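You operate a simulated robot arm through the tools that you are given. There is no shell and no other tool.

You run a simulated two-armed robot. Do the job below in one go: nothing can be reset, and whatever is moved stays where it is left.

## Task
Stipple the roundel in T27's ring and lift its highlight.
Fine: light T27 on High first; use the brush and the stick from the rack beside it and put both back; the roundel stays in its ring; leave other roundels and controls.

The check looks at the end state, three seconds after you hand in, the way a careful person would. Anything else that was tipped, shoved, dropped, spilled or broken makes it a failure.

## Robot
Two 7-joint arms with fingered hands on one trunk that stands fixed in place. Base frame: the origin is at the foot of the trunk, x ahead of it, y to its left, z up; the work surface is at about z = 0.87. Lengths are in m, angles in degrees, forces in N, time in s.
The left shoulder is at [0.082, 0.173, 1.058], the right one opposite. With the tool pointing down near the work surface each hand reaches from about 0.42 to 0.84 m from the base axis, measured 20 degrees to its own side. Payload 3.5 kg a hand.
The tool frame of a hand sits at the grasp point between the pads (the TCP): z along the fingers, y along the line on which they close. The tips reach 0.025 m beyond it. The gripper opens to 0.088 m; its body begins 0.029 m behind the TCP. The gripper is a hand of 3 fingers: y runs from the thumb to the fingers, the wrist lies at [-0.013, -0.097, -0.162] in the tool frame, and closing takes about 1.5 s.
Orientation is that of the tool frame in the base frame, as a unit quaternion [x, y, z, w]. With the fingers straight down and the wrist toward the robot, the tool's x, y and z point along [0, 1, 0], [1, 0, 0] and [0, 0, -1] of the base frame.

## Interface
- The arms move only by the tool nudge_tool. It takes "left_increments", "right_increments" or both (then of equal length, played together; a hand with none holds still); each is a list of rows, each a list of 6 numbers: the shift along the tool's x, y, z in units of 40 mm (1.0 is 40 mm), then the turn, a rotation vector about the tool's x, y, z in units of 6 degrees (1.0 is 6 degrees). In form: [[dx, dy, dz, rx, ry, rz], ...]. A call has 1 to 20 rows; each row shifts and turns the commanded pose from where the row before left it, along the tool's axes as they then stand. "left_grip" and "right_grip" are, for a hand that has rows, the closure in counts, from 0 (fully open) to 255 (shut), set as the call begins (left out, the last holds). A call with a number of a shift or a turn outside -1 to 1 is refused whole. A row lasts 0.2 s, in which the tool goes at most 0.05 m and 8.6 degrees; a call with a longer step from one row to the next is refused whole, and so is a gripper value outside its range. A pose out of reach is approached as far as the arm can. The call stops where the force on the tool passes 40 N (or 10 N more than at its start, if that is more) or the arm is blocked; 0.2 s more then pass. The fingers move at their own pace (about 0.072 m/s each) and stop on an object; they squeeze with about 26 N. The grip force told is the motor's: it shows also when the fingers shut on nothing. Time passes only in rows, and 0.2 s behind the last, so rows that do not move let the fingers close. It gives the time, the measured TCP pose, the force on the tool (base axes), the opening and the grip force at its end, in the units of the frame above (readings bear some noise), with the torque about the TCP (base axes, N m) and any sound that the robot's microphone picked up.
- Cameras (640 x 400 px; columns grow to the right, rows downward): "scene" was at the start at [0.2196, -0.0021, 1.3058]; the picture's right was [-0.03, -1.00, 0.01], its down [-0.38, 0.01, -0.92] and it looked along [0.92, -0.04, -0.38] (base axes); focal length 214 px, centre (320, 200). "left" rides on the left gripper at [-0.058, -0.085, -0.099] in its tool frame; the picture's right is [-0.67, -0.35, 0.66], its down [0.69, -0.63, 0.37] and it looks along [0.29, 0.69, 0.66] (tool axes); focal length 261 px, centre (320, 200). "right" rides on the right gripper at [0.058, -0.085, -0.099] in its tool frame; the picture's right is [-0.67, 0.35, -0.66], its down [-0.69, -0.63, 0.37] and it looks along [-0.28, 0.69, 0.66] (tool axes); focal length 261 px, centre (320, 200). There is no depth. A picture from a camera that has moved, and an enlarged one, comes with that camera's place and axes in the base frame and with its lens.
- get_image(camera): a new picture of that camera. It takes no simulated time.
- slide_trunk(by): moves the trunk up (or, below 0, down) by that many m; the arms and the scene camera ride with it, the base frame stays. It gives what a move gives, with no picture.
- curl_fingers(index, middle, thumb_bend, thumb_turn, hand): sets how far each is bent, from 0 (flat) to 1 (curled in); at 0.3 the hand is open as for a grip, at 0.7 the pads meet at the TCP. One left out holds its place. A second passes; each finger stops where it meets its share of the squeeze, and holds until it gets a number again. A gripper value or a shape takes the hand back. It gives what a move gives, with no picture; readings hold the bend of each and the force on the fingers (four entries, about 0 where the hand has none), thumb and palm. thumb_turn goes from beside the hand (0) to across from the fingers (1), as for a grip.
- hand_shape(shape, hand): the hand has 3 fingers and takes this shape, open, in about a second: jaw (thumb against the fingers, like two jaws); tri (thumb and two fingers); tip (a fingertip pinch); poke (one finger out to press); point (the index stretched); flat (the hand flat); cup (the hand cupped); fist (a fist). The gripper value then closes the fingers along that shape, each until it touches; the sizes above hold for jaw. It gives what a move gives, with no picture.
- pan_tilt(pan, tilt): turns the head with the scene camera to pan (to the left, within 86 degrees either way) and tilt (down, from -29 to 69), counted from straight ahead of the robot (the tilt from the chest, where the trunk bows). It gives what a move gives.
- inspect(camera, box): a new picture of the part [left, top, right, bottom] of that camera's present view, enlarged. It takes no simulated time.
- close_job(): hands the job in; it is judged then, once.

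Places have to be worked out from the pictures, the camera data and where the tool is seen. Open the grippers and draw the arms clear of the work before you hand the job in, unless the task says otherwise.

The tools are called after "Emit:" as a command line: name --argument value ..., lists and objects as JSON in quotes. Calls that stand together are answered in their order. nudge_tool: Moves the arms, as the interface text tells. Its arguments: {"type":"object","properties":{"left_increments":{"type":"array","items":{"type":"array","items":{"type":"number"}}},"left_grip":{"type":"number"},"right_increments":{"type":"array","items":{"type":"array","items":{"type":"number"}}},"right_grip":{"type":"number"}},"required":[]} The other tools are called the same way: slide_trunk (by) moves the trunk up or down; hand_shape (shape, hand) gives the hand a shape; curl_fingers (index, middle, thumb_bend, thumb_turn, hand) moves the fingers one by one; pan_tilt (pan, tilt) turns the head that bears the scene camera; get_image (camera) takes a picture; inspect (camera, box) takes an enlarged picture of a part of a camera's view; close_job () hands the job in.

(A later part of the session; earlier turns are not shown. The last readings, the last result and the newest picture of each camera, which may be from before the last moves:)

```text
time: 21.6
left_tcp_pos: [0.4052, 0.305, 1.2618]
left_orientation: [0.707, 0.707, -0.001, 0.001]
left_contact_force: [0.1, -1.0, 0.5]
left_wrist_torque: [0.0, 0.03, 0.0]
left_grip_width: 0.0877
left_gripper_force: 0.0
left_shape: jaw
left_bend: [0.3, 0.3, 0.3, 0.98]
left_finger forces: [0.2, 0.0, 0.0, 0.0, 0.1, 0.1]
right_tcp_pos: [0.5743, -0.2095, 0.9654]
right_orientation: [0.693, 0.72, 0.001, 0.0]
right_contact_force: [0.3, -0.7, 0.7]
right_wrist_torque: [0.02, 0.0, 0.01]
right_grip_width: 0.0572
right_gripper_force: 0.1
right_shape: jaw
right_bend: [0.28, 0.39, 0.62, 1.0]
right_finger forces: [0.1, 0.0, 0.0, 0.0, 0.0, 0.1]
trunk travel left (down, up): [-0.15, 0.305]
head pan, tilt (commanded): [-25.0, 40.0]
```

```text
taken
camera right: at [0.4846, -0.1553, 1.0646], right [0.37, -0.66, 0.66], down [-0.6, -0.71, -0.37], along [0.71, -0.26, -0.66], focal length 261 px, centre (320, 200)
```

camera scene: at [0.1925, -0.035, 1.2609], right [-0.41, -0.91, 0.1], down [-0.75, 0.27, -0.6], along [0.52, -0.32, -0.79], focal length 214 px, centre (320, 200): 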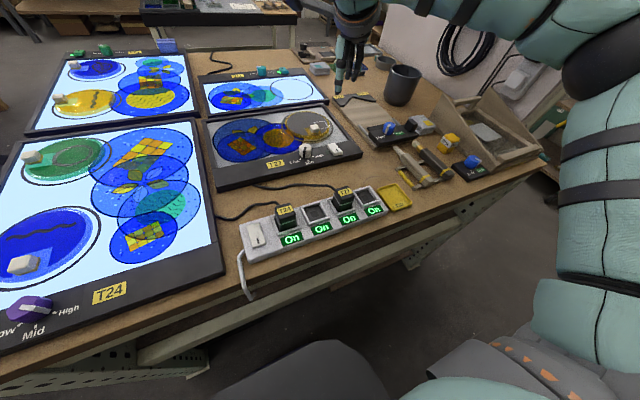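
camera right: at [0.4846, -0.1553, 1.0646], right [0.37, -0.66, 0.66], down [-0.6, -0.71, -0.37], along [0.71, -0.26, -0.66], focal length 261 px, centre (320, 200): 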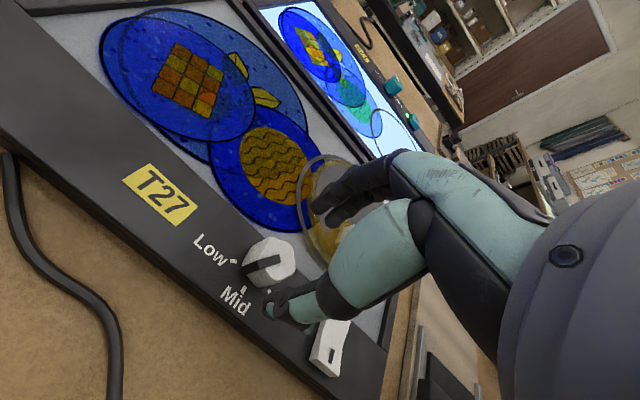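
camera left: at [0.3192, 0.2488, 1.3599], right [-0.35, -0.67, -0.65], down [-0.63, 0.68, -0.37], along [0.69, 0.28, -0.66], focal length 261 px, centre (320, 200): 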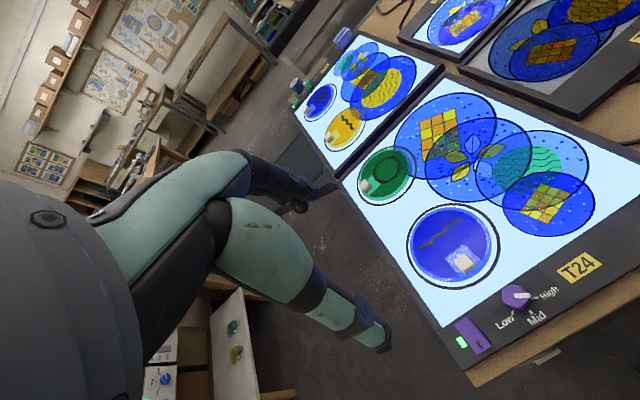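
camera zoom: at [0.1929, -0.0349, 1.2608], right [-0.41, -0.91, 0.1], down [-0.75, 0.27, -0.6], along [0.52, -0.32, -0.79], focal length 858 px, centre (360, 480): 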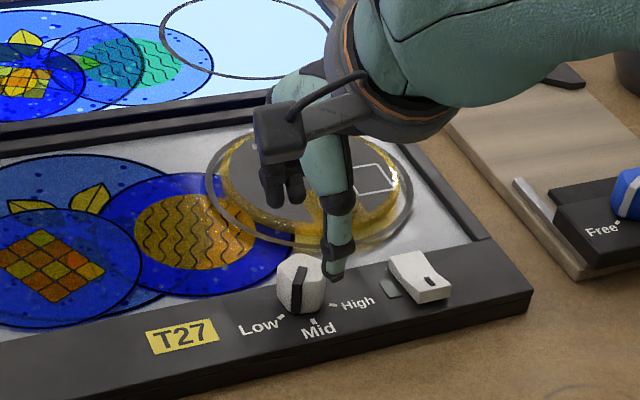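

The thumb is on the near side and the fingers on the far side, straddling the dial as computed. Descending the last bit to z ≈ 0.927.

Emit:
nudge_tool --right_increments '[[0, 0, 0.4, 0, 0, 0], [0, 0, 0.35, 0, 0, 0], [0, 0, 0.2, 0, 0, 0]]'

Emit:
inspect --camera "scene" --box '[250, 80, 370, 180]'

Emit:
inspect --camera "right" --box '[200, 150, 400, 350]'

```text
time: 22.4
left_tcp_pos: [0.4037, 0.3046, 1.2616]
left_orientation: [0.706, 0.708, -0.001, 0.001]
left_contact_force: [0.8, -0.4, -0.7]
left_wrist_torque: [0.02, 0.0, 0.0]
left_grip_width: 0.0878
left_gripper_force: 0.1
left_shape: jaw
left_bend: [0.3, 0.3, 0.3, 0.98]
left_finger forces: [0.0, 0.0, 0.1, 0.0, 0.0, 0.0]
right_tcp_pos: [0.5731, -0.2094, 0.9269]
right_orientation: [0.693, 0.721, 0.0, 0.002]
right_contact_force: [-1.1, 0.2, -0.5]
right_wrist_torque: [0.01, -0.01, 0.03]
right_grip_width: 0.0573
right_gripper_force: 0.1
right_shape: jaw
right_bend: [0.28, 0.39, 0.62, 1.0]
right_finger forces: [0.1, 0.0, 0.0, 0.0, 0.0, 0.0]
trunk travel left (down, up): [-0.15, 0.305]
head pan, tilt (commanded): [-25.0, 40.0]
```

```text
4.00 times, centred on (310, 130) of scene
camera zoom: at [0.1924, -0.0345, 1.2609], right [-0.41, -0.91, 0.1], down [-0.75, 0.27, -0.6], along [0.52, -0.32, -0.79], focal length 858 px, centre (360, 480)
```

zoom: 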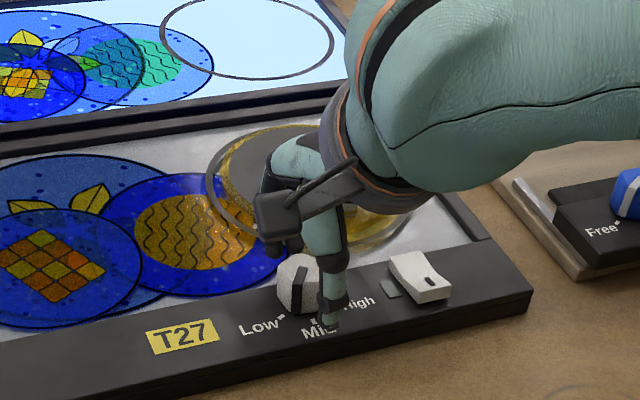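

```text
2.00 times, centred on (300, 250) of right
camera zoom: at [0.4848, -0.1554, 1.0265], right [0.37, -0.66, 0.66], down [-0.6, -0.71, -0.37], along [0.71, -0.26, -0.66], focal length 521 px, centre (360, 100)
```

zoom: 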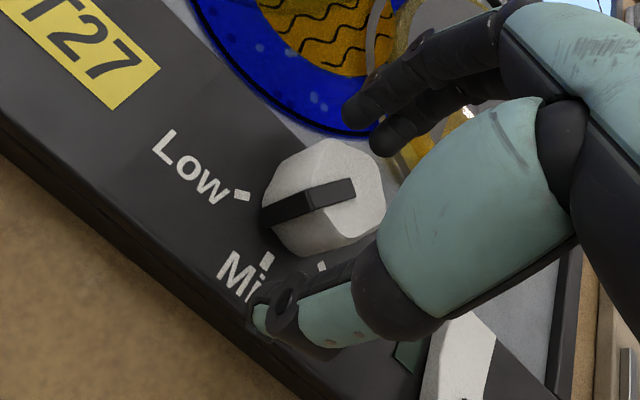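

Hand is around the dial with no contact force. Closing the fingers on it.

Emit:
nudge_tool --right_increments '[[0, 0, 0, 0, 0, 0], [0, 0, 0, 0, 0, 0], [0, 0, 0, 0, 0, 0], [0, 0, 0, 0, 0, 0], [0, 0, 0, 0, 0, 0], [0, 0, 0, 0, 0, 0]]' --right_grip 190

Emit:
inspect --camera "scene" --box '[250, 80, 370, 180]'

Emit:
inspect --camera "right" --box '[200, 150, 400, 350]'

```text
time: 23.8
left_tcp_pos: [0.4039, 0.3051, 1.262]
left_orientation: [0.706, 0.708, 0.0, 0.001]
left_contact_force: [-0.3, 0.1, 0.1]
left_wrist_torque: [0.0, 0.01, 0.02]
left_grip_width: 0.0878
left_gripper_force: 0.1
left_shape: jaw
left_bend: [0.3, 0.3, 0.3, 0.98]
left_finger forces: [0.1, 0.0, 0.0, 0.0, 0.1, 0.0]
right_tcp_pos: [0.5733, -0.2082, 0.9277]
right_orientation: [0.693, 0.721, 0.0, 0.001]
right_contact_force: [2.3, 0.1, 0.4]
right_wrist_torque: [-0.01, -0.06, 0.04]
right_grip_width: 0.0239
right_gripper_force: 0.1
right_shape: jaw
right_bend: [0.73, 0.55, 0.74, 1.0]
right_finger forces: [2.0, 1.0, 0.1, 0.1, 0.6, 0.2]
trunk travel left (down, up): [-0.15, 0.305]
head pan, tilt (commanded): [-25.0, 40.0]
```

```text
4.00 times, centred on (310, 130) of scene
camera zoom: at [0.1928, -0.0345, 1.2609], right [-0.41, -0.91, 0.1], down [-0.75, 0.27, -0.6], along [0.52, -0.32, -0.79], focal length 858 px, centre (360, 480)
```

zoom: 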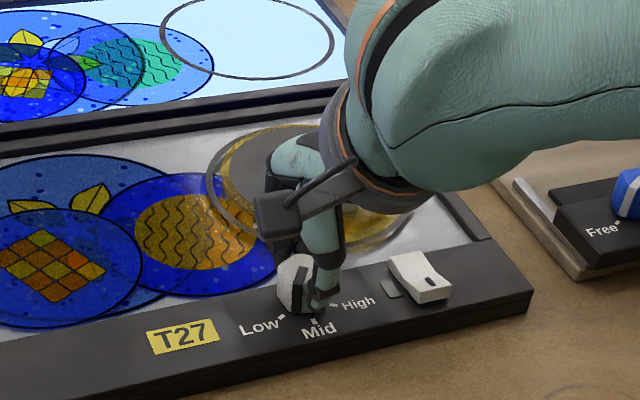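

```text
2.00 times, centred on (300, 250) of right
camera zoom: at [0.4852, -0.1554, 1.0265], right [0.37, -0.65, 0.66], down [-0.6, -0.71, -0.37], along [0.71, -0.26, -0.66], focal length 521 px, centre (360, 100)
```

zoom: 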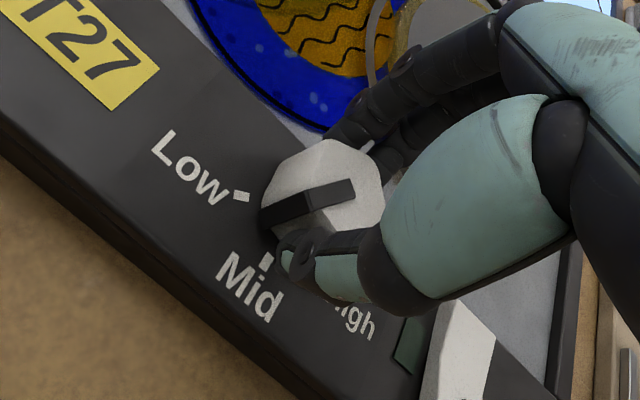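

Light touch only (1–2 N). Squeezing fully before turning.

Emit:
nudge_tool --right_increments '[[0, 0, 0, 0, 0, 0], [0, 0, 0, 0, 0, 0], [0, 0, 0, 0, 0, 0], [0, 0, 0, 0, 0, 0]]' --right_grip 255

Emit:
inspect --camera "right" --box '[200, 150, 400, 350]'

```text
time: 24.8
left_tcp_pos: [0.4029, 0.3056, 1.2612]
left_orientation: [0.707, 0.708, 0.0, 0.0]
left_contact_force: [-0.1, 0.4, -0.3]
left_wrist_torque: [-0.05, 0.01, 0.01]
left_grip_width: 0.0876
left_gripper_force: 0.0
left_shape: jaw
left_bend: [0.3, 0.3, 0.3, 0.98]
left_finger forces: [0.1, 0.0, 0.0, 0.0, 0.0, 0.0]
right_tcp_pos: [0.5741, -0.2091, 0.9281]
right_orientation: [0.694, 0.72, 0.0, 0.001]
right_contact_force: [-1.3, -0.1, -2.3]
right_wrist_torque: [-0.01, -0.02, 0.0]
right_grip_width: 0.0222
right_gripper_force: 26.0
right_shape: jaw
right_bend: [0.74, 0.56, 0.75, 1.0]
right_finger forces: [15.2, 7.9, 0.0, 0.1, 23.6, 0.0]
trunk travel left (down, up): [-0.15, 0.305]
head pan, tilt (commanded): [-25.0, 40.0]
```

```text
2.00 times, centred on (300, 250) of right
camera zoom: at [0.4849, -0.1554, 1.0264], right [0.37, -0.65, 0.66], down [-0.6, -0.71, -0.37], along [0.71, -0.26, -0.66], focal length 521 px, centre (360, 100)
```

zoom: 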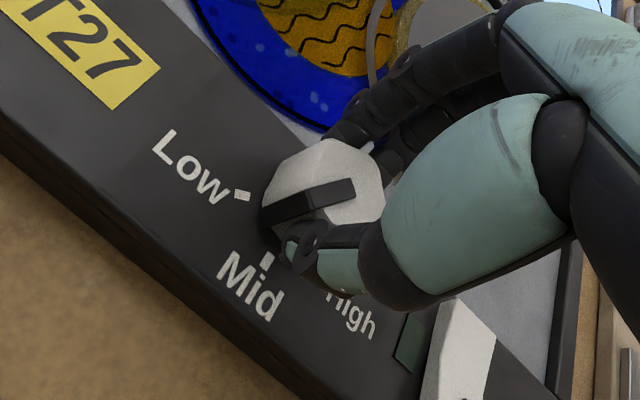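

Firm grip (26 N). Turning counter-clockwise 66° about the dial axis (hand yaw 2° → 68°), in a first half to check it follows.

Emit:
nudge_tool --right_increments '[[0, 0, 0, 0, 0, -1], [0, 0, 0, 0, 0, -1], [0, 0, 0, 0, 0, -1], [0, 0, 0, 0, 0, -1], [0, 0, 0, 0, 0, -1]]'

Emit:
inspect --camera "scene" --box '[250, 80, 370, 180]'

Emit:
inspect --camera "right" --box '[200, 150, 400, 350]'

```text
time: 26.0
left_tcp_pos: [0.404, 0.3045, 1.2605]
left_orientation: [0.707, 0.707, 0.0, -0.001]
left_contact_force: [-0.1, -0.6, 0.2]
left_wrist_torque: [-0.01, -0.02, 0.04]
left_grip_width: 0.0878
left_gripper_force: 0.0
left_shape: jaw
left_bend: [0.3, 0.3, 0.3, 0.98]
left_finger forces: [0.0, 0.1, 0.0, 0.1, 0.0, 0.0]
right_tcp_pos: [0.5729, -0.2114, 0.9289]
right_orientation: [0.483, 0.875, 0.001, 0.001]
right_contact_force: [-1.0, -0.8, -1.1]
right_wrist_torque: [-0.01, 0.02, 0.02]
right_grip_width: 0.0225
right_gripper_force: 26.5
right_shape: jaw
right_bend: [0.74, 0.56, 0.75, 1.0]
right_finger forces: [15.0, 8.5, 0.1, 0.0, 24.9, 0.0]
trunk travel left (down, up): [-0.15, 0.305]
head pan, tilt (commanded): [-25.0, 40.0]
```

```text
4.00 times, centred on (310, 130) of scene
camera zoom: at [0.1923, -0.035, 1.2609], right [-0.41, -0.91, 0.1], down [-0.75, 0.27, -0.6], along [0.52, -0.32, -0.79], focal length 858 px, centre (360, 480)
```

zoom: 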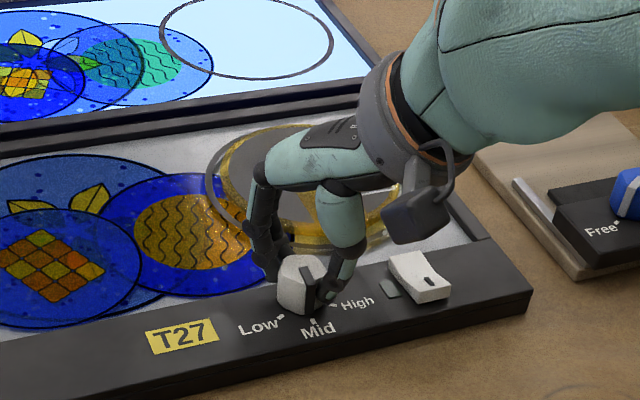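

```text
2.00 times, centred on (300, 250) of right
camera zoom: at [0.4694, -0.207, 1.0263], right [0.65, -0.38, 0.66], down [-0.17, -0.92, -0.37], along [0.74, 0.13, -0.66], focal length 521 px, centre (360, 100)
```

zoom: 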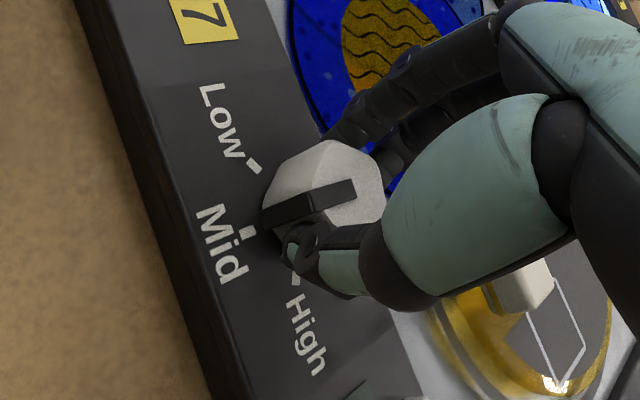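

The dial follows (pointer now near Mid). Continuing another 36°.

Emit:
nudge_tool --right_increments '[[0, 0, 0, 0, 0, -1], [0, 0, 0, 0, 0, -1], [0, 0, 0, 0, 0, -1], [0, 0, 0, 0, 0, -1], [0, 0, 0, 0, 0, -1], [0, 0, 0, 0, 0, -0.8]]'

Emit:
inspect --camera "right" --box '[200, 150, 400, 350]'

Emit:
inspect --camera "scene" --box '[250, 80, 370, 180]'

```text
time: 27.4
left_tcp_pos: [0.4043, 0.3039, 1.2611]
left_orientation: [0.707, 0.708, 0.0, 0.0]
left_contact_force: [0.4, 0.6, 0.4]
left_wrist_torque: [0.0, -0.02, 0.02]
left_grip_width: 0.0876
left_gripper_force: 0.1
left_shape: jaw
left_bend: [0.3, 0.3, 0.3, 0.98]
left_finger forces: [0.0, 0.1, 0.0, 0.1, 0.1, 0.0]
right_tcp_pos: [0.5739, -0.2108, 0.9274]
right_orientation: [0.199, 0.98, 0.0, 0.002]
right_contact_force: [1.4, -4.5, 1.8]
right_wrist_torque: [-0.04, -0.06, 0.0]
right_grip_width: 0.0223
right_gripper_force: 26.2
right_shape: jaw
right_bend: [0.74, 0.56, 0.74, 1.0]
right_finger forces: [15.0, 9.3, 0.0, 0.1, 26.4, 0.1]
trunk travel left (down, up): [-0.15, 0.305]
head pan, tilt (commanded): [-25.0, 40.0]
```

```text
2.00 times, centred on (300, 250) of right
camera zoom: at [0.4858, -0.2668, 1.0262], right [0.75, 0.06, 0.66], down [0.39, -0.85, -0.36], along [0.53, 0.53, -0.66], focal length 521 px, centre (360, 100)
```

zoom: 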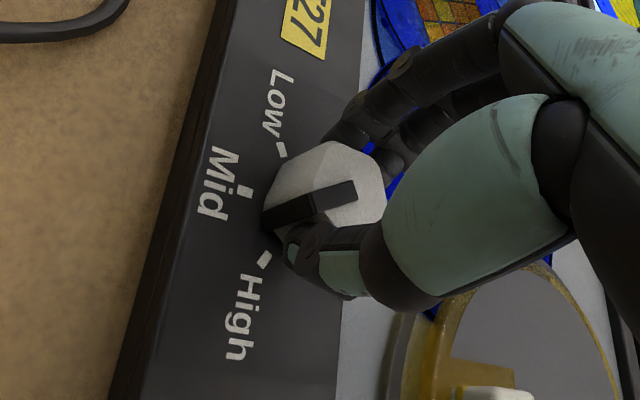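

```text
4.00 times, centred on (310, 130) of scene
camera zoom: at [0.1926, -0.0352, 1.2609], right [-0.41, -0.91, 0.1], down [-0.75, 0.27, -0.6], along [0.52, -0.32, -0.79], focal length 858 px, centre (360, 480)
```

zoom: 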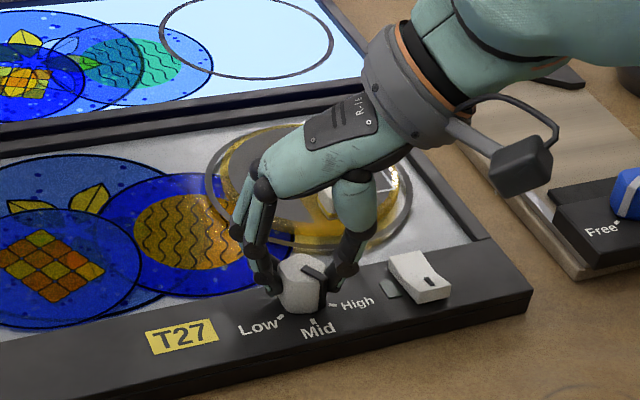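

Pointer is now about halfway from Mid to High. Releasing, lifting, and unwinding the wrist for a second stroke.

Emit:
nudge_tool --right_increments '[[0, 0, 0, 0, 0, 0], [0, 0, 0, 0, 0, 0], [0, 0, 0, 0, 0, 0], [0, 0, 0, 0, 0, 0], [0, 0, 0, 0, 0, 0], [0, 0, -0.6, 0, 0, 0], [0, 0, -0.8, 0, 0, 0]]' --right_grip 90

Emit:
inspect --camera "scene" --box '[250, 80, 370, 180]'

```text
time: 29.0
left_tcp_pos: [0.4031, 0.3046, 1.2603]
left_orientation: [0.706, 0.708, 0.0, 0.001]
left_contact_force: [-0.3, 0.4, -0.4]
left_wrist_torque: [0.01, 0.02, -0.02]
left_grip_width: 0.0876
left_gripper_force: 0.1
left_shape: jaw
left_bend: [0.3, 0.3, 0.3, 0.98]
left_finger forces: [0.1, 0.0, 0.0, 0.0, 0.0, 0.0]
right_tcp_pos: [0.5732, -0.2087, 0.9842]
right_orientation: [0.199, 0.98, -0.001, 0.0]
right_contact_force: [-1.0, -0.3, 0.3]
right_wrist_torque: [0.0, 0.04, 0.02]
right_grip_width: 0.0565
right_gripper_force: 0.1
right_shape: jaw
right_bend: [0.28, 0.39, 0.62, 1.0]
right_finger forces: [0.1, 0.0, 0.0, 0.0, 0.0, 0.0]
trunk travel left (down, up): [-0.15, 0.305]
head pan, tilt (commanded): [-25.0, 40.0]
```

```text
4.00 times, centred on (310, 130) of scene
camera zoom: at [0.1919, -0.0342, 1.2611], right [-0.41, -0.91, 0.1], down [-0.75, 0.27, -0.6], along [0.52, -0.32, -0.79], focal length 858 px, centre (360, 480)
```

zoom: 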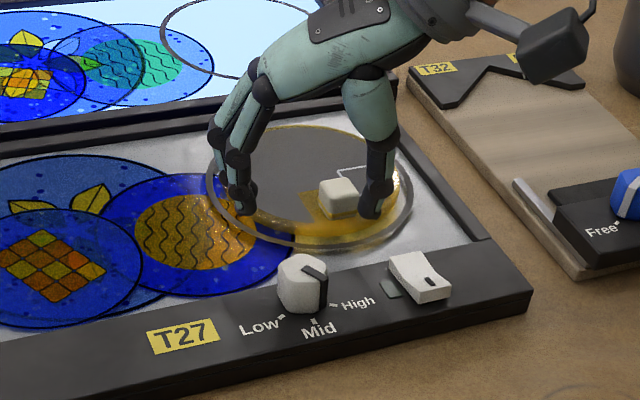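

Released cleanly. Unwinding to yaw ≈ −5° above the dial.

Emit:
nudge_tool --right_increments '[[0, 0, 0, 0, 0, 1], [0, 0, 0, 0, 0, 1], [0, 0, 0, 0, 0, 1], [0, 0, 0, 0, 0, 1], [0, 0, 0, 0, 0, 1], [0, 0, 0, 0, 0, 1], [0, 0, 0, 0, 0, 1], [0, 0, 0, 0, 0, 1], [0, 0, 0, 0, 0, 1], [0, 0, 0, 0, 0, 1], [0, 0, 0, 0, 0, 1], [0, 0, 0, 0, 0, 1]]'

Emit:
get_image --camera "right"

Emit:
inspect --camera "scene" --box '[285, 135, 325, 165]'

```text
time: 31.6
left_tcp_pos: [0.4037, 0.3046, 1.261]
left_orientation: [0.706, 0.708, -0.001, 0.001]
left_contact_force: [-0.1, -0.1, -0.5]
left_wrist_torque: [-0.01, -0.01, 0.01]
left_grip_width: 0.0875
left_gripper_force: 0.1
left_shape: jaw
left_bend: [0.3, 0.3, 0.3, 0.98]
left_finger forces: [0.0, 0.1, 0.0, 0.1, 0.0, 0.0]
right_tcp_pos: [0.5736, -0.2105, 0.9842]
right_orientation: [0.738, 0.675, 0.0, 0.001]
right_contact_force: [0.0, 0.5, -0.3]
right_wrist_torque: [-0.01, -0.01, -0.03]
right_grip_width: 0.0568
right_gripper_force: 0.1
right_shape: jaw
right_bend: [0.28, 0.39, 0.62, 1.0]
right_finger forces: [0.0, 0.0, 0.0, 0.0, 0.0, 0.0]
trunk travel left (down, up): [-0.15, 0.305]
head pan, tilt (commanded): [-25.0, 40.0]
```

```text
taken
camera right: at [0.4928, -0.145, 1.0822], right [0.29, -0.7, 0.66], down [-0.69, -0.63, -0.37], along [0.67, -0.35, -0.66], focal length 261 px, centre (320, 200)
```

right: 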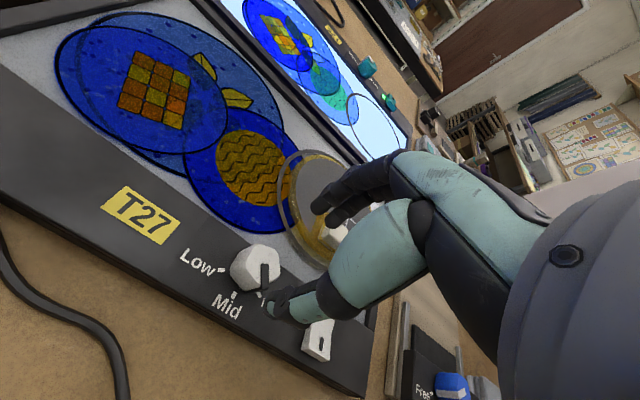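

```text
13.33 times, centred on (305, 150) of scene
camera zoom: at [0.1927, -0.0345, 1.2609], right [-0.41, -0.91, 0.1], down [-0.75, 0.27, -0.6], along [0.52, -0.32, -0.79], focal length 2860 px, centre (520, 867)
```

zoom: 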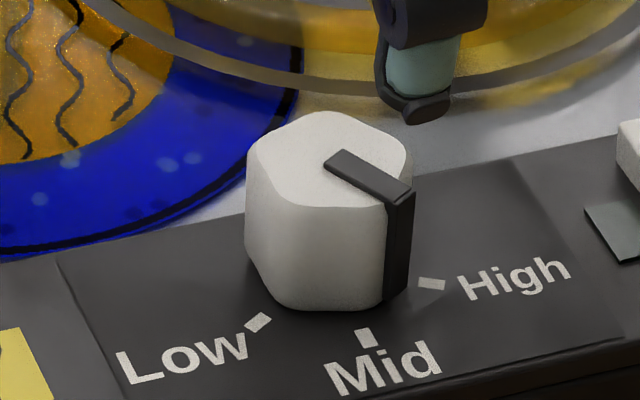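

Pointer reads ≈ +29° past Mid, so 31° remain. Descending around the dial again at yaw −5°.

Emit:
nudge_tool --right_increments '[[0, 0, 0.6, 0, 0, 0], [0, 0, 0.5, 0, 0, 0], [0, 0, 0.32, 0, 0, 0]]'

Emit:
inspect --camera "right" --box '[200, 150, 400, 350]'

```text
time: 32.4
left_tcp_pos: [0.4042, 0.3055, 1.2609]
left_orientation: [0.706, 0.708, -0.001, 0.001]
left_contact_force: [-0.4, 0.2, -0.4]
left_wrist_torque: [0.02, -0.01, 0.03]
left_grip_width: 0.0878
left_gripper_force: 0.2
left_shape: jaw
left_bend: [0.3, 0.3, 0.3, 0.98]
left_finger forces: [0.0, 0.0, 0.1, 0.1, 0.1, 0.0]
right_tcp_pos: [0.5733, -0.209, 0.9268]
right_orientation: [0.737, 0.676, 0.001, 0.001]
right_contact_force: [0.1, 0.1, 0.2]
right_wrist_torque: [-0.02, -0.05, -0.04]
right_grip_width: 0.0567
right_gripper_force: 0.0
right_shape: jaw
right_bend: [0.28, 0.39, 0.62, 1.0]
right_finger forces: [0.0, 0.0, 0.0, 0.1, 0.0, 0.0]
trunk travel left (down, up): [-0.15, 0.305]
head pan, tilt (commanded): [-25.0, 40.0]
```

```text
2.00 times, centred on (300, 250) of right
camera zoom: at [0.4924, -0.1452, 1.0251], right [0.29, -0.7, 0.66], down [-0.69, -0.63, -0.37], along [0.67, -0.34, -0.66], focal length 521 px, centre (360, 100)
```

zoom: 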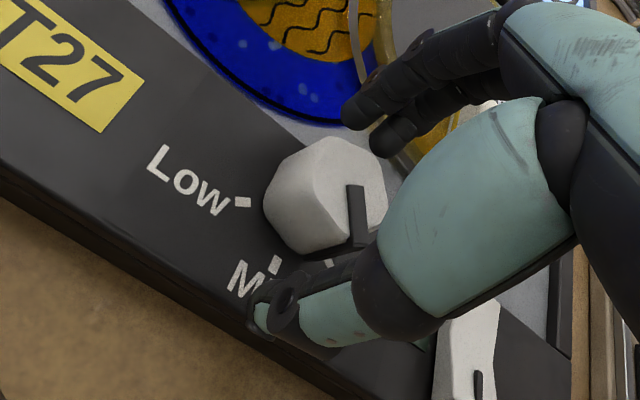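

The thumb lies just clockwise of the pointer bar, so turning counter-clockwise also pushes on the bar in the right direction. Closing.

Emit:
nudge_tool --right_increments '[[0, 0, 0, 0, 0, 0], [0, 0, 0, 0, 0, 0], [0, 0, 0, 0, 0, 0], [0, 0, 0, 0, 0, 0], [0, 0, 0, 0, 0, 0], [0, 0, 0, 0, 0, 0], [0, 0, 0, 0, 0, 0], [0, 0, 0, 0, 0, 0]]' --right_grip 255

Emit:
inspect --camera "right" --box '[200, 150, 400, 350]'

Emit:
inspect --camera "scene" --box '[280, 125, 340, 170]'

```text
time: 34.2
left_tcp_pos: [0.4043, 0.3056, 1.2624]
left_orientation: [0.707, 0.708, 0.0, 0.0]
left_contact_force: [-0.4, 0.1, -0.3]
left_wrist_torque: [-0.03, 0.02, 0.03]
left_grip_width: 0.0874
left_gripper_force: 0.0
left_shape: jaw
left_bend: [0.3, 0.3, 0.3, 0.98]
left_finger forces: [0.1, 0.0, 0.1, 0.0, 0.0, 0.1]
right_tcp_pos: [0.5737, -0.2099, 0.9269]
right_orientation: [0.737, 0.675, 0.0, 0.001]
right_contact_force: [-2.1, 0.6, -2.1]
right_wrist_torque: [-0.01, -0.01, 0.0]
right_grip_width: 0.0228
right_gripper_force: 26.0
right_shape: jaw
right_bend: [0.74, 0.56, 0.75, 1.0]
right_finger forces: [14.8, 7.4, 0.0, 0.1, 23.6, 0.0]
trunk travel left (down, up): [-0.15, 0.305]
head pan, tilt (commanded): [-25.0, 40.0]
```

```text
2.00 times, centred on (300, 250) of right
camera zoom: at [0.4924, -0.1451, 1.0251], right [0.29, -0.7, 0.66], down [-0.69, -0.63, -0.37], along [0.67, -0.35, -0.66], focal length 521 px, centre (360, 100)
```

zoom: 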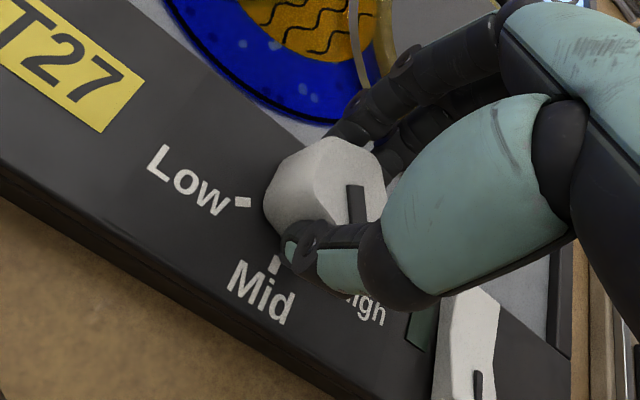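

```text
8.89 times, centred on (310, 148) of scene
camera zoom: at [0.1926, -0.0344, 1.2609], right [-0.41, -0.91, 0.1], down [-0.75, 0.27, -0.6], along [0.52, -0.32, -0.79], focal length 1906 px, centre (409, 667)
```

zoom: 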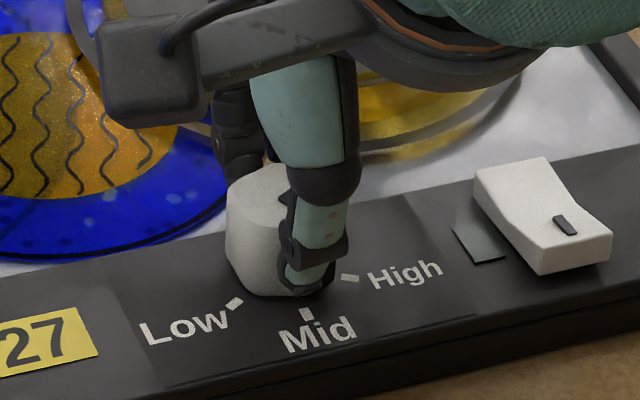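

Grip is firm on the dial. Turning the remaining 31° counter-clockwise.

Emit:
nudge_tool --right_increments '[[0, 0, 0, 0, 0, -1], [0, 0, 0, 0, 0, -1], [0, 0, 0, 0, 0, -1], [0, 0, 0, 0, 0, -1], [0, 0, 0, 0, 0, -1], [0, 0, 0, 0, 0, -0.2], [0, 0, 0, 0, 0, 0]]'

Emit:
inspect --camera "right" --box '[200, 150, 400, 350]'

Emit:
inspect --camera "scene" --box '[280, 125, 340, 170]'

```text
time: 35.8
left_tcp_pos: [0.4048, 0.3047, 1.2614]
left_orientation: [0.706, 0.708, 0.0, 0.001]
left_contact_force: [-0.4, -0.7, 1.1]
left_wrist_torque: [0.01, -0.02, -0.01]
left_grip_width: 0.0876
left_gripper_force: 0.1
left_shape: jaw
left_bend: [0.3, 0.3, 0.3, 0.98]
left_finger forces: [0.1, 0.1, 0.1, 0.0, 0.1, 0.1]
right_tcp_pos: [0.5745, -0.2107, 0.9255]
right_orientation: [0.528, 0.849, 0.0, 0.001]
right_contact_force: [-2.5, -3.4, -2.7]
right_wrist_torque: [-0.05, 0.01, -0.04]
right_grip_width: 0.0229
right_gripper_force: 26.2
right_shape: jaw
right_bend: [0.74, 0.56, 0.74, 1.0]
right_finger forces: [14.6, 8.3, 0.1, 0.0, 25.0, 0.0]
trunk travel left (down, up): [-0.15, 0.305]
head pan, tilt (commanded): [-25.0, 40.0]
```

```text
2.00 times, centred on (300, 250) of right
camera zoom: at [0.4707, -0.1965, 1.0253], right [0.61, -0.45, 0.66], down [-0.26, -0.89, -0.37], along [0.75, 0.05, -0.66], focal length 521 px, centre (360, 100)
```

zoom: 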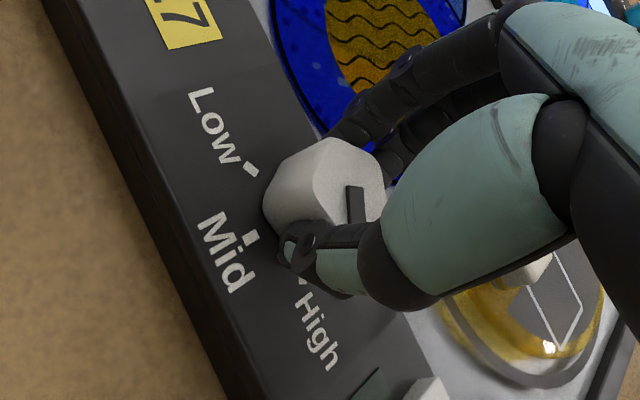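

```text
8.89 times, centred on (310, 148) of scene
camera zoom: at [0.1925, -0.0353, 1.2609], right [-0.41, -0.91, 0.1], down [-0.75, 0.27, -0.6], along [0.52, -0.32, -0.79], focal length 1906 px, centre (409, 667)
```

zoom: 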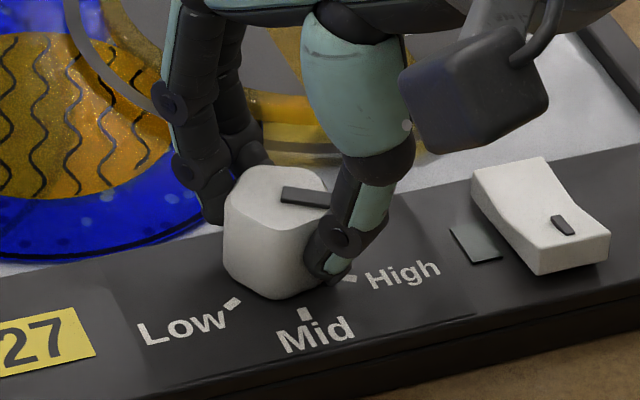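

Releasing and lifting to check the pointer.

Emit:
nudge_tool --right_increments '[[0, 0, 0, 0, 0, 0], [0, 0, 0, 0, 0, 0], [0, 0, 0, 0, 0, 0], [0, 0, 0, 0, 0, 0], [0, 0, 0, 0, 0, 0], [0, 0, -0.6, 0, 0, 0], [0, 0, -1, 0, 0, 0], [0, 0, -1, 0, 0, 0]]' --right_grip 90

Emit:
inspect --camera "scene" --box '[285, 135, 325, 165]'

Emit:
inspect --camera "right" --box '[150, 200, 390, 400]'

```text
time: 37.6
left_tcp_pos: [0.4038, 0.3046, 1.2618]
left_orientation: [0.707, 0.707, -0.001, 0.001]
left_contact_force: [-0.2, -0.5, -0.1]
left_wrist_torque: [-0.01, 0.01, -0.01]
left_grip_width: 0.0878
left_gripper_force: 0.1
left_shape: jaw
left_bend: [0.3, 0.3, 0.3, 0.98]
left_finger forces: [0.0, 0.1, 0.0, 0.0, 0.0, 0.0]
right_tcp_pos: [0.5736, -0.2098, 1.0315]
right_orientation: [0.527, 0.85, -0.001, 0.001]
right_contact_force: [0.1, -0.2, 0.0]
right_wrist_torque: [-0.01, -0.04, -0.02]
right_grip_width: 0.0565
right_gripper_force: 0.1
right_shape: jaw
right_bend: [0.28, 0.39, 0.62, 1.0]
right_finger forces: [0.1, 0.0, 0.0, 0.1, 0.0, 0.0]
trunk travel left (down, up): [-0.15, 0.305]
head pan, tilt (commanded): [-25.0, 40.0]
```

```text
13.33 times, centred on (305, 150) of scene
camera zoom: at [0.1919, -0.0342, 1.261], right [-0.41, -0.91, 0.1], down [-0.75, 0.27, -0.6], along [0.52, -0.32, -0.79], focal length 2860 px, centre (520, 867)
```

zoom: 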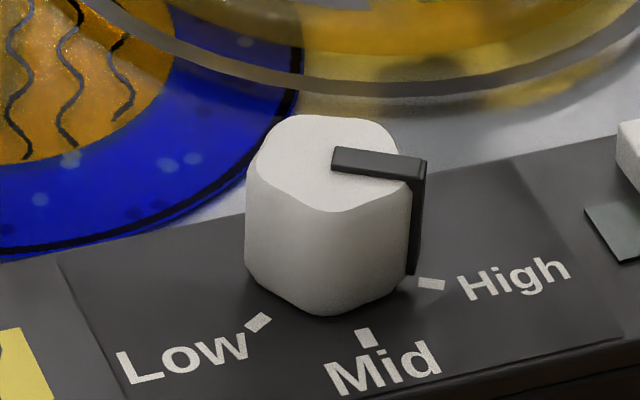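

```text
2.00 times, centred on (270, 300) of right
camera zoom: at [0.4697, -0.1962, 1.1304], right [0.61, -0.45, 0.66], down [-0.26, -0.89, -0.36], along [0.75, 0.05, -0.66], focal length 521 px, centre (420, 0)
```

zoom: 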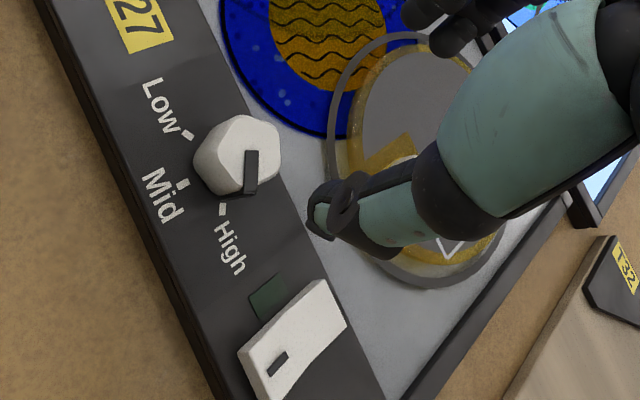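

The pointer now reads ≈ 60–62°, right on High. Next is the rocker: I'll take the "poke" shape while up here and see where the fingertip is.

Emit:
hand_shape --shape "poke" --hand "right"

Emit:
get_image --camera "right"

Emit:
inspect --camera "scene" --box '[240, 20, 400, 170]'

```text
time: 38.5
left_tcp_pos: [0.404, 0.3048, 1.2627]
left_orientation: [0.707, 0.707, -0.001, 0.001]
left_contact_force: [0.2, 0.2, -0.6]
left_wrist_torque: [0.0, -0.01, -0.02]
left_grip_width: 0.0874
left_gripper_force: 0.1
left_shape: jaw
left_bend: [0.3, 0.3, 0.3, 0.98]
left_finger forces: [0.1, 0.0, 0.1, 0.0, 0.1, 0.1]
right_tcp_pos: [0.5736, -0.2111, 1.0306]
right_orientation: [0.529, 0.849, 0.0, 0.002]
right_contact_force: [0.4, -1.0, -0.6]
right_wrist_torque: [0.0, -0.02, -0.01]
right_grip_width: 0.0
right_gripper_force: 0.1
right_shape: poke
right_bend: [0.7, 0.7, 1.0, 1.0]
right_finger forces: [0.0, 0.0, 0.0, 0.1, 0.1, 0.0]
trunk travel left (down, up): [-0.15, 0.305]
head pan, tilt (commanded): [-25.0, 40.0]
```

```text
taken
camera right: at [0.4703, -0.1963, 1.1295], right [0.61, -0.45, 0.66], down [-0.26, -0.89, -0.36], along [0.75, 0.05, -0.66], focal length 261 px, centre (320, 200)
```

right: 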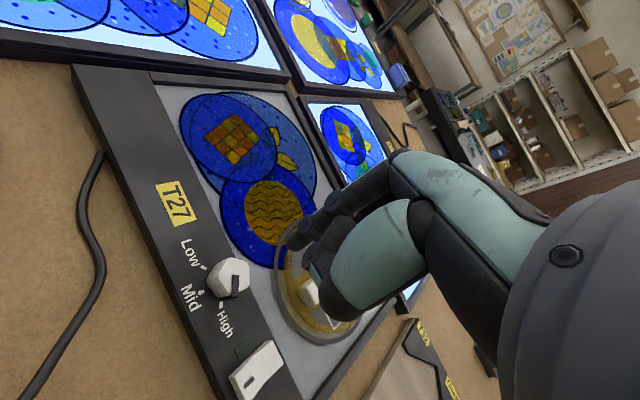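

```text
2.67 times, centred on (320, 95) of scene
camera zoom: at [0.1924, -0.0345, 1.2609], right [-0.41, -0.91, 0.1], down [-0.75, 0.27, -0.6], along [0.52, -0.32, -0.79], focal length 572 px, centre (320, 480)
```

zoom: 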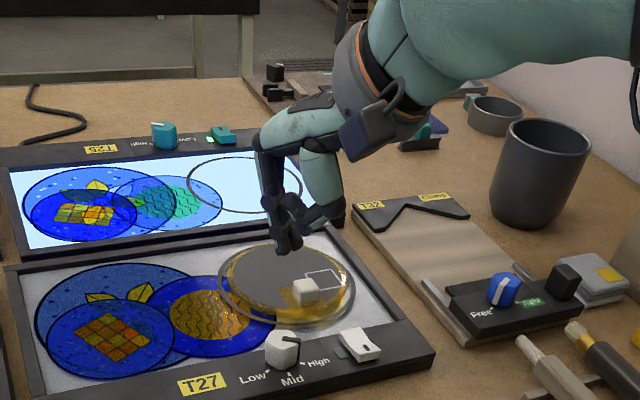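

In "poke" the finger pads sit at the TCP with the tips lowest. I'll go to yaw 0 above the rocker's marked near end (~[0.550, -0.290]) and look.

Emit:
nudge_tool --right_increments '[[0, 0, 0, 0, 0, 1], [0, 0, 0, 0, 0, 1], [0, 0, 0, 0, 0, 1], [0, 0, 0, 0, 0, 1], [0, 0, 0, 0, 0, 0.35], [-0.66, -0.24, 0, 0, 0, 0], [-0.66, -0.24, 0, 0, 0, 0], [-0.66, -0.23, 0.6, 0, 0, 0], [0, 0, 0.6, 0, 0, 0]]'

Emit:
inspect --camera "scene" --box '[260, 70, 380, 170]'

Emit:
get_image --camera "right"

```text
time: 40.5
left_tcp_pos: [0.4041, 0.3057, 1.2603]
left_orientation: [0.707, 0.707, 0.0, 0.001]
left_contact_force: [0.4, 0.4, -0.5]
left_wrist_torque: [0.01, 0.02, 0.02]
left_grip_width: 0.0876
left_gripper_force: 0.1
left_shape: jaw
left_bend: [0.3, 0.3, 0.3, 0.98]
left_finger forces: [0.1, 0.1, 0.0, 0.0, 0.1, 0.0]
right_tcp_pos: [0.5463, -0.2887, 0.983]
right_orientation: [0.707, 0.707, -0.001, 0.002]
right_contact_force: [0.5, 0.1, 0.1]
right_wrist_torque: [0.02, -0.01, -0.01]
right_grip_width: 0.0
right_gripper_force: 0.1
right_shape: poke
right_bend: [0.7, 0.7, 1.0, 1.0]
right_finger forces: [0.0, 0.0, 0.0, 0.0, 0.1, 0.0]
trunk travel left (down, up): [-0.15, 0.305]
head pan, tilt (commanded): [-25.0, 40.0]
```

```text
4.00 times, centred on (320, 120) of scene
camera zoom: at [0.193, -0.0339, 1.2608], right [-0.41, -0.91, 0.1], down [-0.75, 0.27, -0.6], along [0.52, -0.32, -0.79], focal length 858 px, centre (320, 520)
```

zoom: 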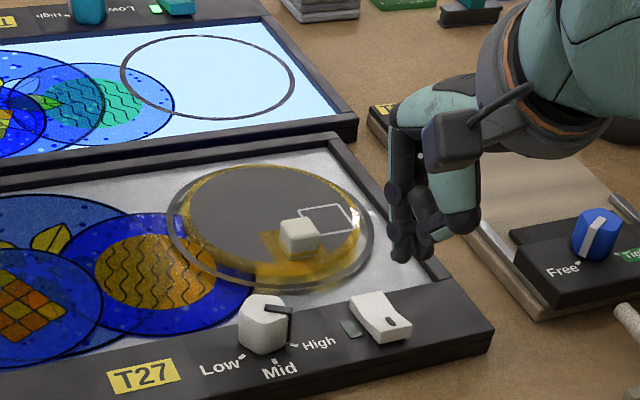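

```text
taken
camera right: at [0.4595, -0.2315, 1.0808], right [0.35, -0.67, 0.66], down [-0.63, -0.69, -0.37], along [0.7, -0.28, -0.66], focal length 261 px, centre (320, 200)
```

right: 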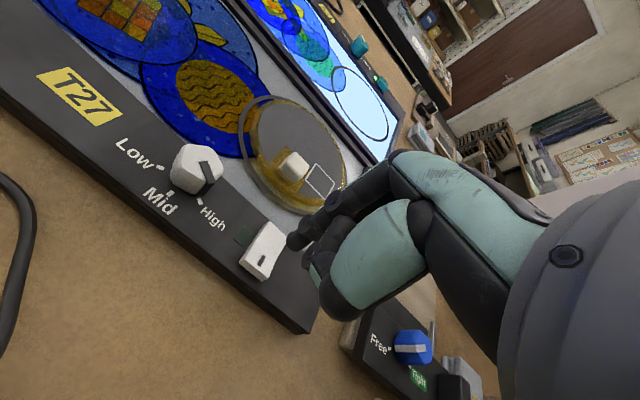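

The fingertips are around [0.549, -0.282…-0.30, 0.963], right above the marked end. Descending close, then pressing in small steps.

Emit:
nudge_tool --right_increments '[[0, 0, 0.5, 0, 0, 0], [0, 0, 0.4, 0, 0, 0], [0, 0, 0.15, 0, 0, 0]]'

Emit:
inspect --camera "scene" --box '[280, 110, 360, 170]'

Emit:
inspect --camera "right" --box '[190, 180, 350, 310]'

```text
time: 41.3
left_tcp_pos: [0.4047, 0.3057, 1.2619]
left_orientation: [0.706, 0.708, -0.001, 0.001]
left_contact_force: [0.2, -0.4, 0.3]
left_wrist_torque: [-0.02, 0.02, 0.01]
left_grip_width: 0.0877
left_gripper_force: 0.0
left_shape: jaw
left_bend: [0.3, 0.3, 0.3, 0.98]
left_finger forces: [0.0, 0.0, 0.1, 0.0, 0.0, 0.0]
right_tcp_pos: [0.5453, -0.2891, 0.9412]
right_orientation: [0.707, 0.708, 0.001, 0.001]
right_contact_force: [-0.1, -0.3, -0.2]
right_wrist_torque: [0.01, 0.02, -0.02]
right_grip_width: 0.0003
right_gripper_force: 0.1
right_shape: poke
right_bend: [0.7, 0.7, 1.0, 1.0]
right_finger forces: [0.1, 0.1, 0.0, 0.0, 0.0, 0.0]
trunk travel left (down, up): [-0.15, 0.305]
head pan, tilt (commanded): [-25.0, 40.0]
```

```text
6.67 times, centred on (320, 140) of scene
camera zoom: at [0.1923, -0.0346, 1.2609], right [-0.41, -0.91, 0.1], down [-0.75, 0.27, -0.6], along [0.52, -0.32, -0.79], focal length 1430 px, centre (320, 600)
```

zoom: 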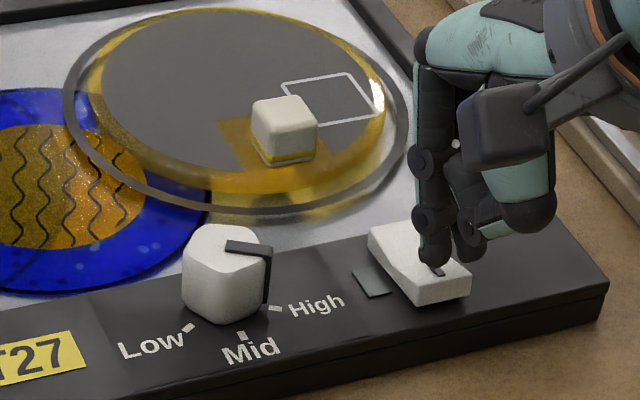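

```text
3.08 times, centred on (270, 245) of right
camera zoom: at [0.4587, -0.2318, 1.0391], right [0.35, -0.67, 0.66], down [-0.63, -0.69, -0.37], along [0.7, -0.28, -0.66], focal length 802 px, centre (474, 62)
```

zoom: 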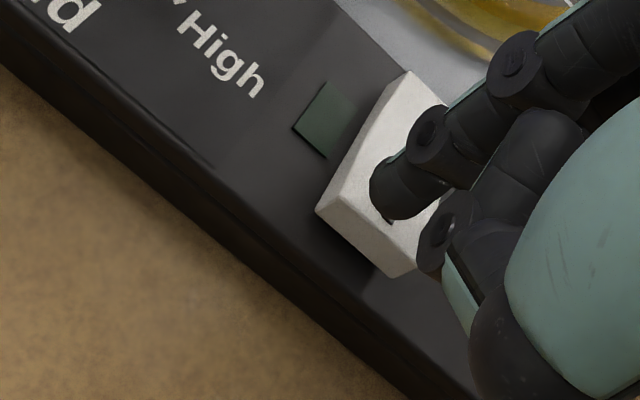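

The fingertip hovers just over the mark. I'll shift ~4 mm toward the near end and press down gradually.

Emit:
nudge_tool --right_increments '[[0, -0.1, 0, 0, 0, 0], [0, 0, 0.1, 0, 0, 0], [0, 0, 0.1, 0, 0, 0]]'

Emit:
inspect --camera "scene" --box '[280, 110, 360, 170]'

```text
time: 42.1
left_tcp_pos: [0.4051, 0.3053, 1.2603]
left_orientation: [0.706, 0.708, -0.001, 0.0]
left_contact_force: [-0.6, -0.3, 0.1]
left_wrist_torque: [0.02, 0.0, 0.0]
left_grip_width: 0.0876
left_gripper_force: 0.1
left_shape: jaw
left_bend: [0.3, 0.3, 0.3, 0.98]
left_finger forces: [0.0, 0.1, 0.0, 0.1, 0.0, 0.0]
right_tcp_pos: [0.542, -0.29, 0.9327]
right_orientation: [0.706, 0.708, 0.0, 0.001]
right_contact_force: [-1.0, -0.3, -0.4]
right_wrist_torque: [0.01, 0.01, 0.01]
right_grip_width: 0.0002
right_gripper_force: 0.1
right_shape: poke
right_bend: [0.7, 0.7, 1.0, 1.0]
right_finger forces: [0.0, 0.0, 0.0, 0.1, 0.0, 0.0]
trunk travel left (down, up): [-0.15, 0.305]
head pan, tilt (commanded): [-25.0, 40.0]
```

```text
6.67 times, centred on (320, 140) of scene
camera zoom: at [0.1925, -0.0345, 1.2609], right [-0.41, -0.91, 0.1], down [-0.75, 0.27, -0.6], along [0.52, -0.32, -0.79], focal length 1430 px, centre (320, 600)
```

zoom: 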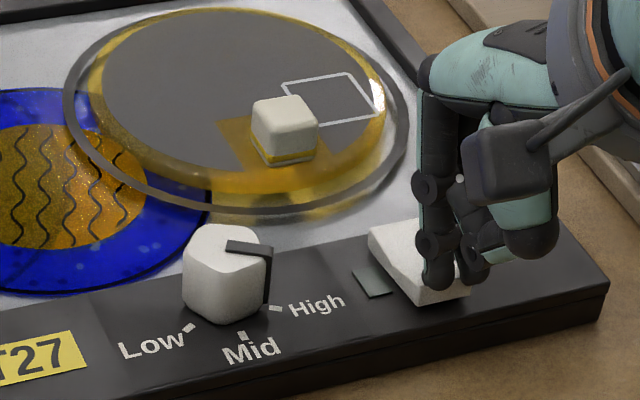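

Emit:
inspect --camera "scene" --box '[322, 135, 354, 160]'

Emit:
inspect --camera "right" --box '[220, 190, 340, 290]'

```text
16.00 times, centred on (338, 148) of scene
camera zoom: at [0.1925, -0.0345, 1.2609], right [-0.41, -0.91, 0.1], down [-0.75, 0.27, -0.6], along [0.52, -0.32, -0.79], focal length 3432 px, centre (32, 1040)
```

zoom: 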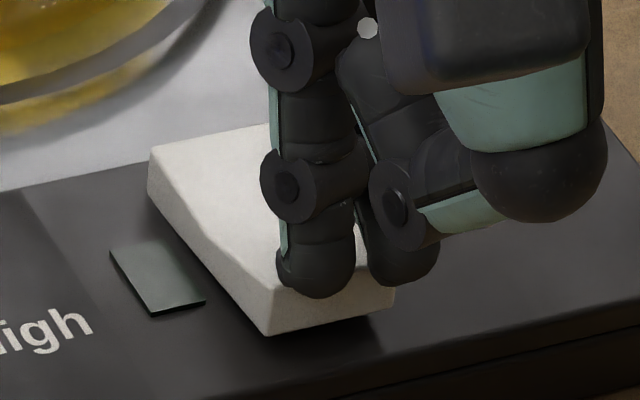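

```text
4.00 times, centred on (280, 240) of right
camera zoom: at [0.4547, -0.2323, 1.0312], right [0.35, -0.67, 0.66], down [-0.63, -0.69, -0.37], along [0.7, -0.28, -0.66], focal length 1043 px, centre (480, 40)
```

zoom: 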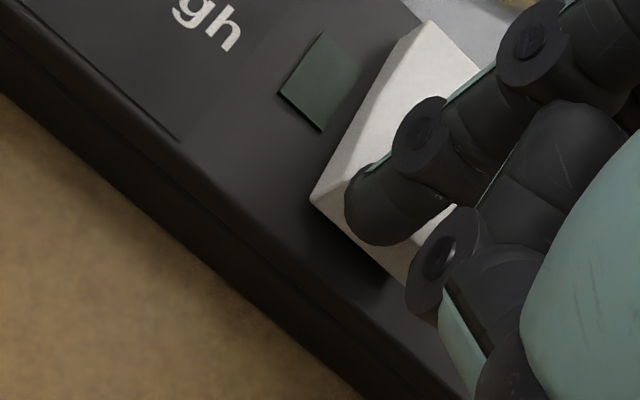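

The tips would land right on the near edge, so I'll shift ~6 mm back onto the marked facet and then press down in small steps.

Emit:
nudge_tool --right_increments '[[0, 0.16, 0, 0, 0, 0], [0, 0, 0.07, 0, 0, 0], [0, 0, 0.07, 0, 0, 0], [0, 0, 0.07, 0, 0, 0]]'

Emit:
inspect --camera "scene" --box '[280, 110, 360, 170]'

Emit:
inspect --camera "scene" --box '[322, 135, 354, 160]'

```text
time: 43.1
left_tcp_pos: [0.4018, 0.3064, 1.2621]
left_orientation: [0.706, 0.708, 0.001, 0.001]
left_contact_force: [-1.0, 0.5, 0.3]
left_wrist_torque: [-0.02, -0.03, 0.01]
left_grip_width: 0.0879
left_gripper_force: 0.1
left_shape: jaw
left_bend: [0.3, 0.3, 0.3, 0.98]
left_finger forces: [0.0, 0.1, 0.0, 0.0, 0.1, 0.0]
right_tcp_pos: [0.5463, -0.2899, 0.9267]
right_orientation: [0.706, 0.708, 0.001, 0.002]
right_contact_force: [1.7, -1.6, 10.2]
right_wrist_torque: [-0.03, -0.06, 0.02]
right_grip_width: 0.0002
right_gripper_force: 0.0
right_shape: poke
right_bend: [0.7, 0.7, 1.0, 1.0]
right_finger forces: [7.0, 2.8, 0.0, 0.0, 0.0, 0.0]
trunk travel left (down, up): [-0.15, 0.305]
head pan, tilt (commanded): [-25.0, 40.0]
```

```text
6.67 times, centred on (320, 140) of scene
camera zoom: at [0.1907, -0.034, 1.2615], right [-0.41, -0.91, 0.1], down [-0.75, 0.27, -0.6], along [0.52, -0.32, -0.79], focal length 1430 px, centre (320, 600)
```

zoom: 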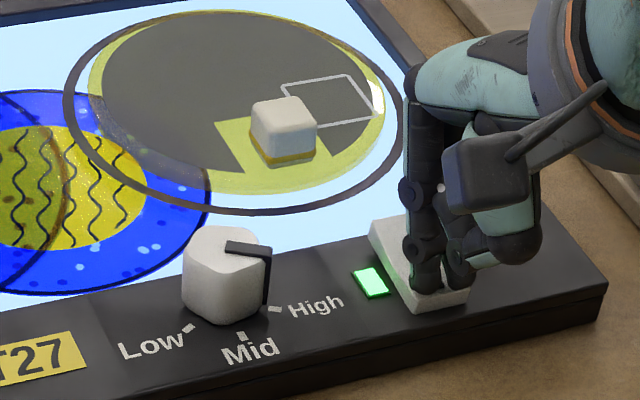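

```text
16.00 times, centred on (338, 148) of scene
camera zoom: at [0.1907, -0.034, 1.2615], right [-0.41, -0.91, 0.1], down [-0.75, 0.27, -0.6], along [0.52, -0.32, -0.79], focal length 3432 px, centre (32, 1040)
```

zoom: 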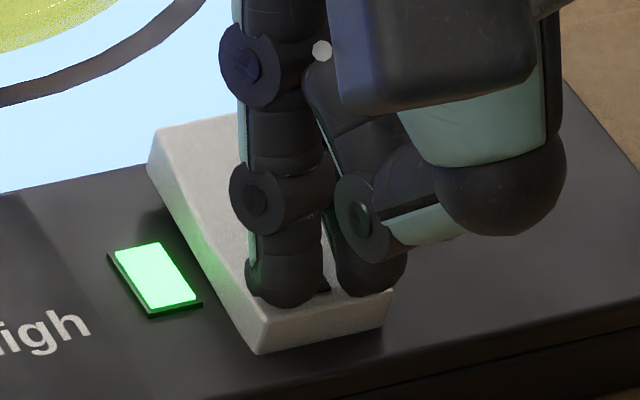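

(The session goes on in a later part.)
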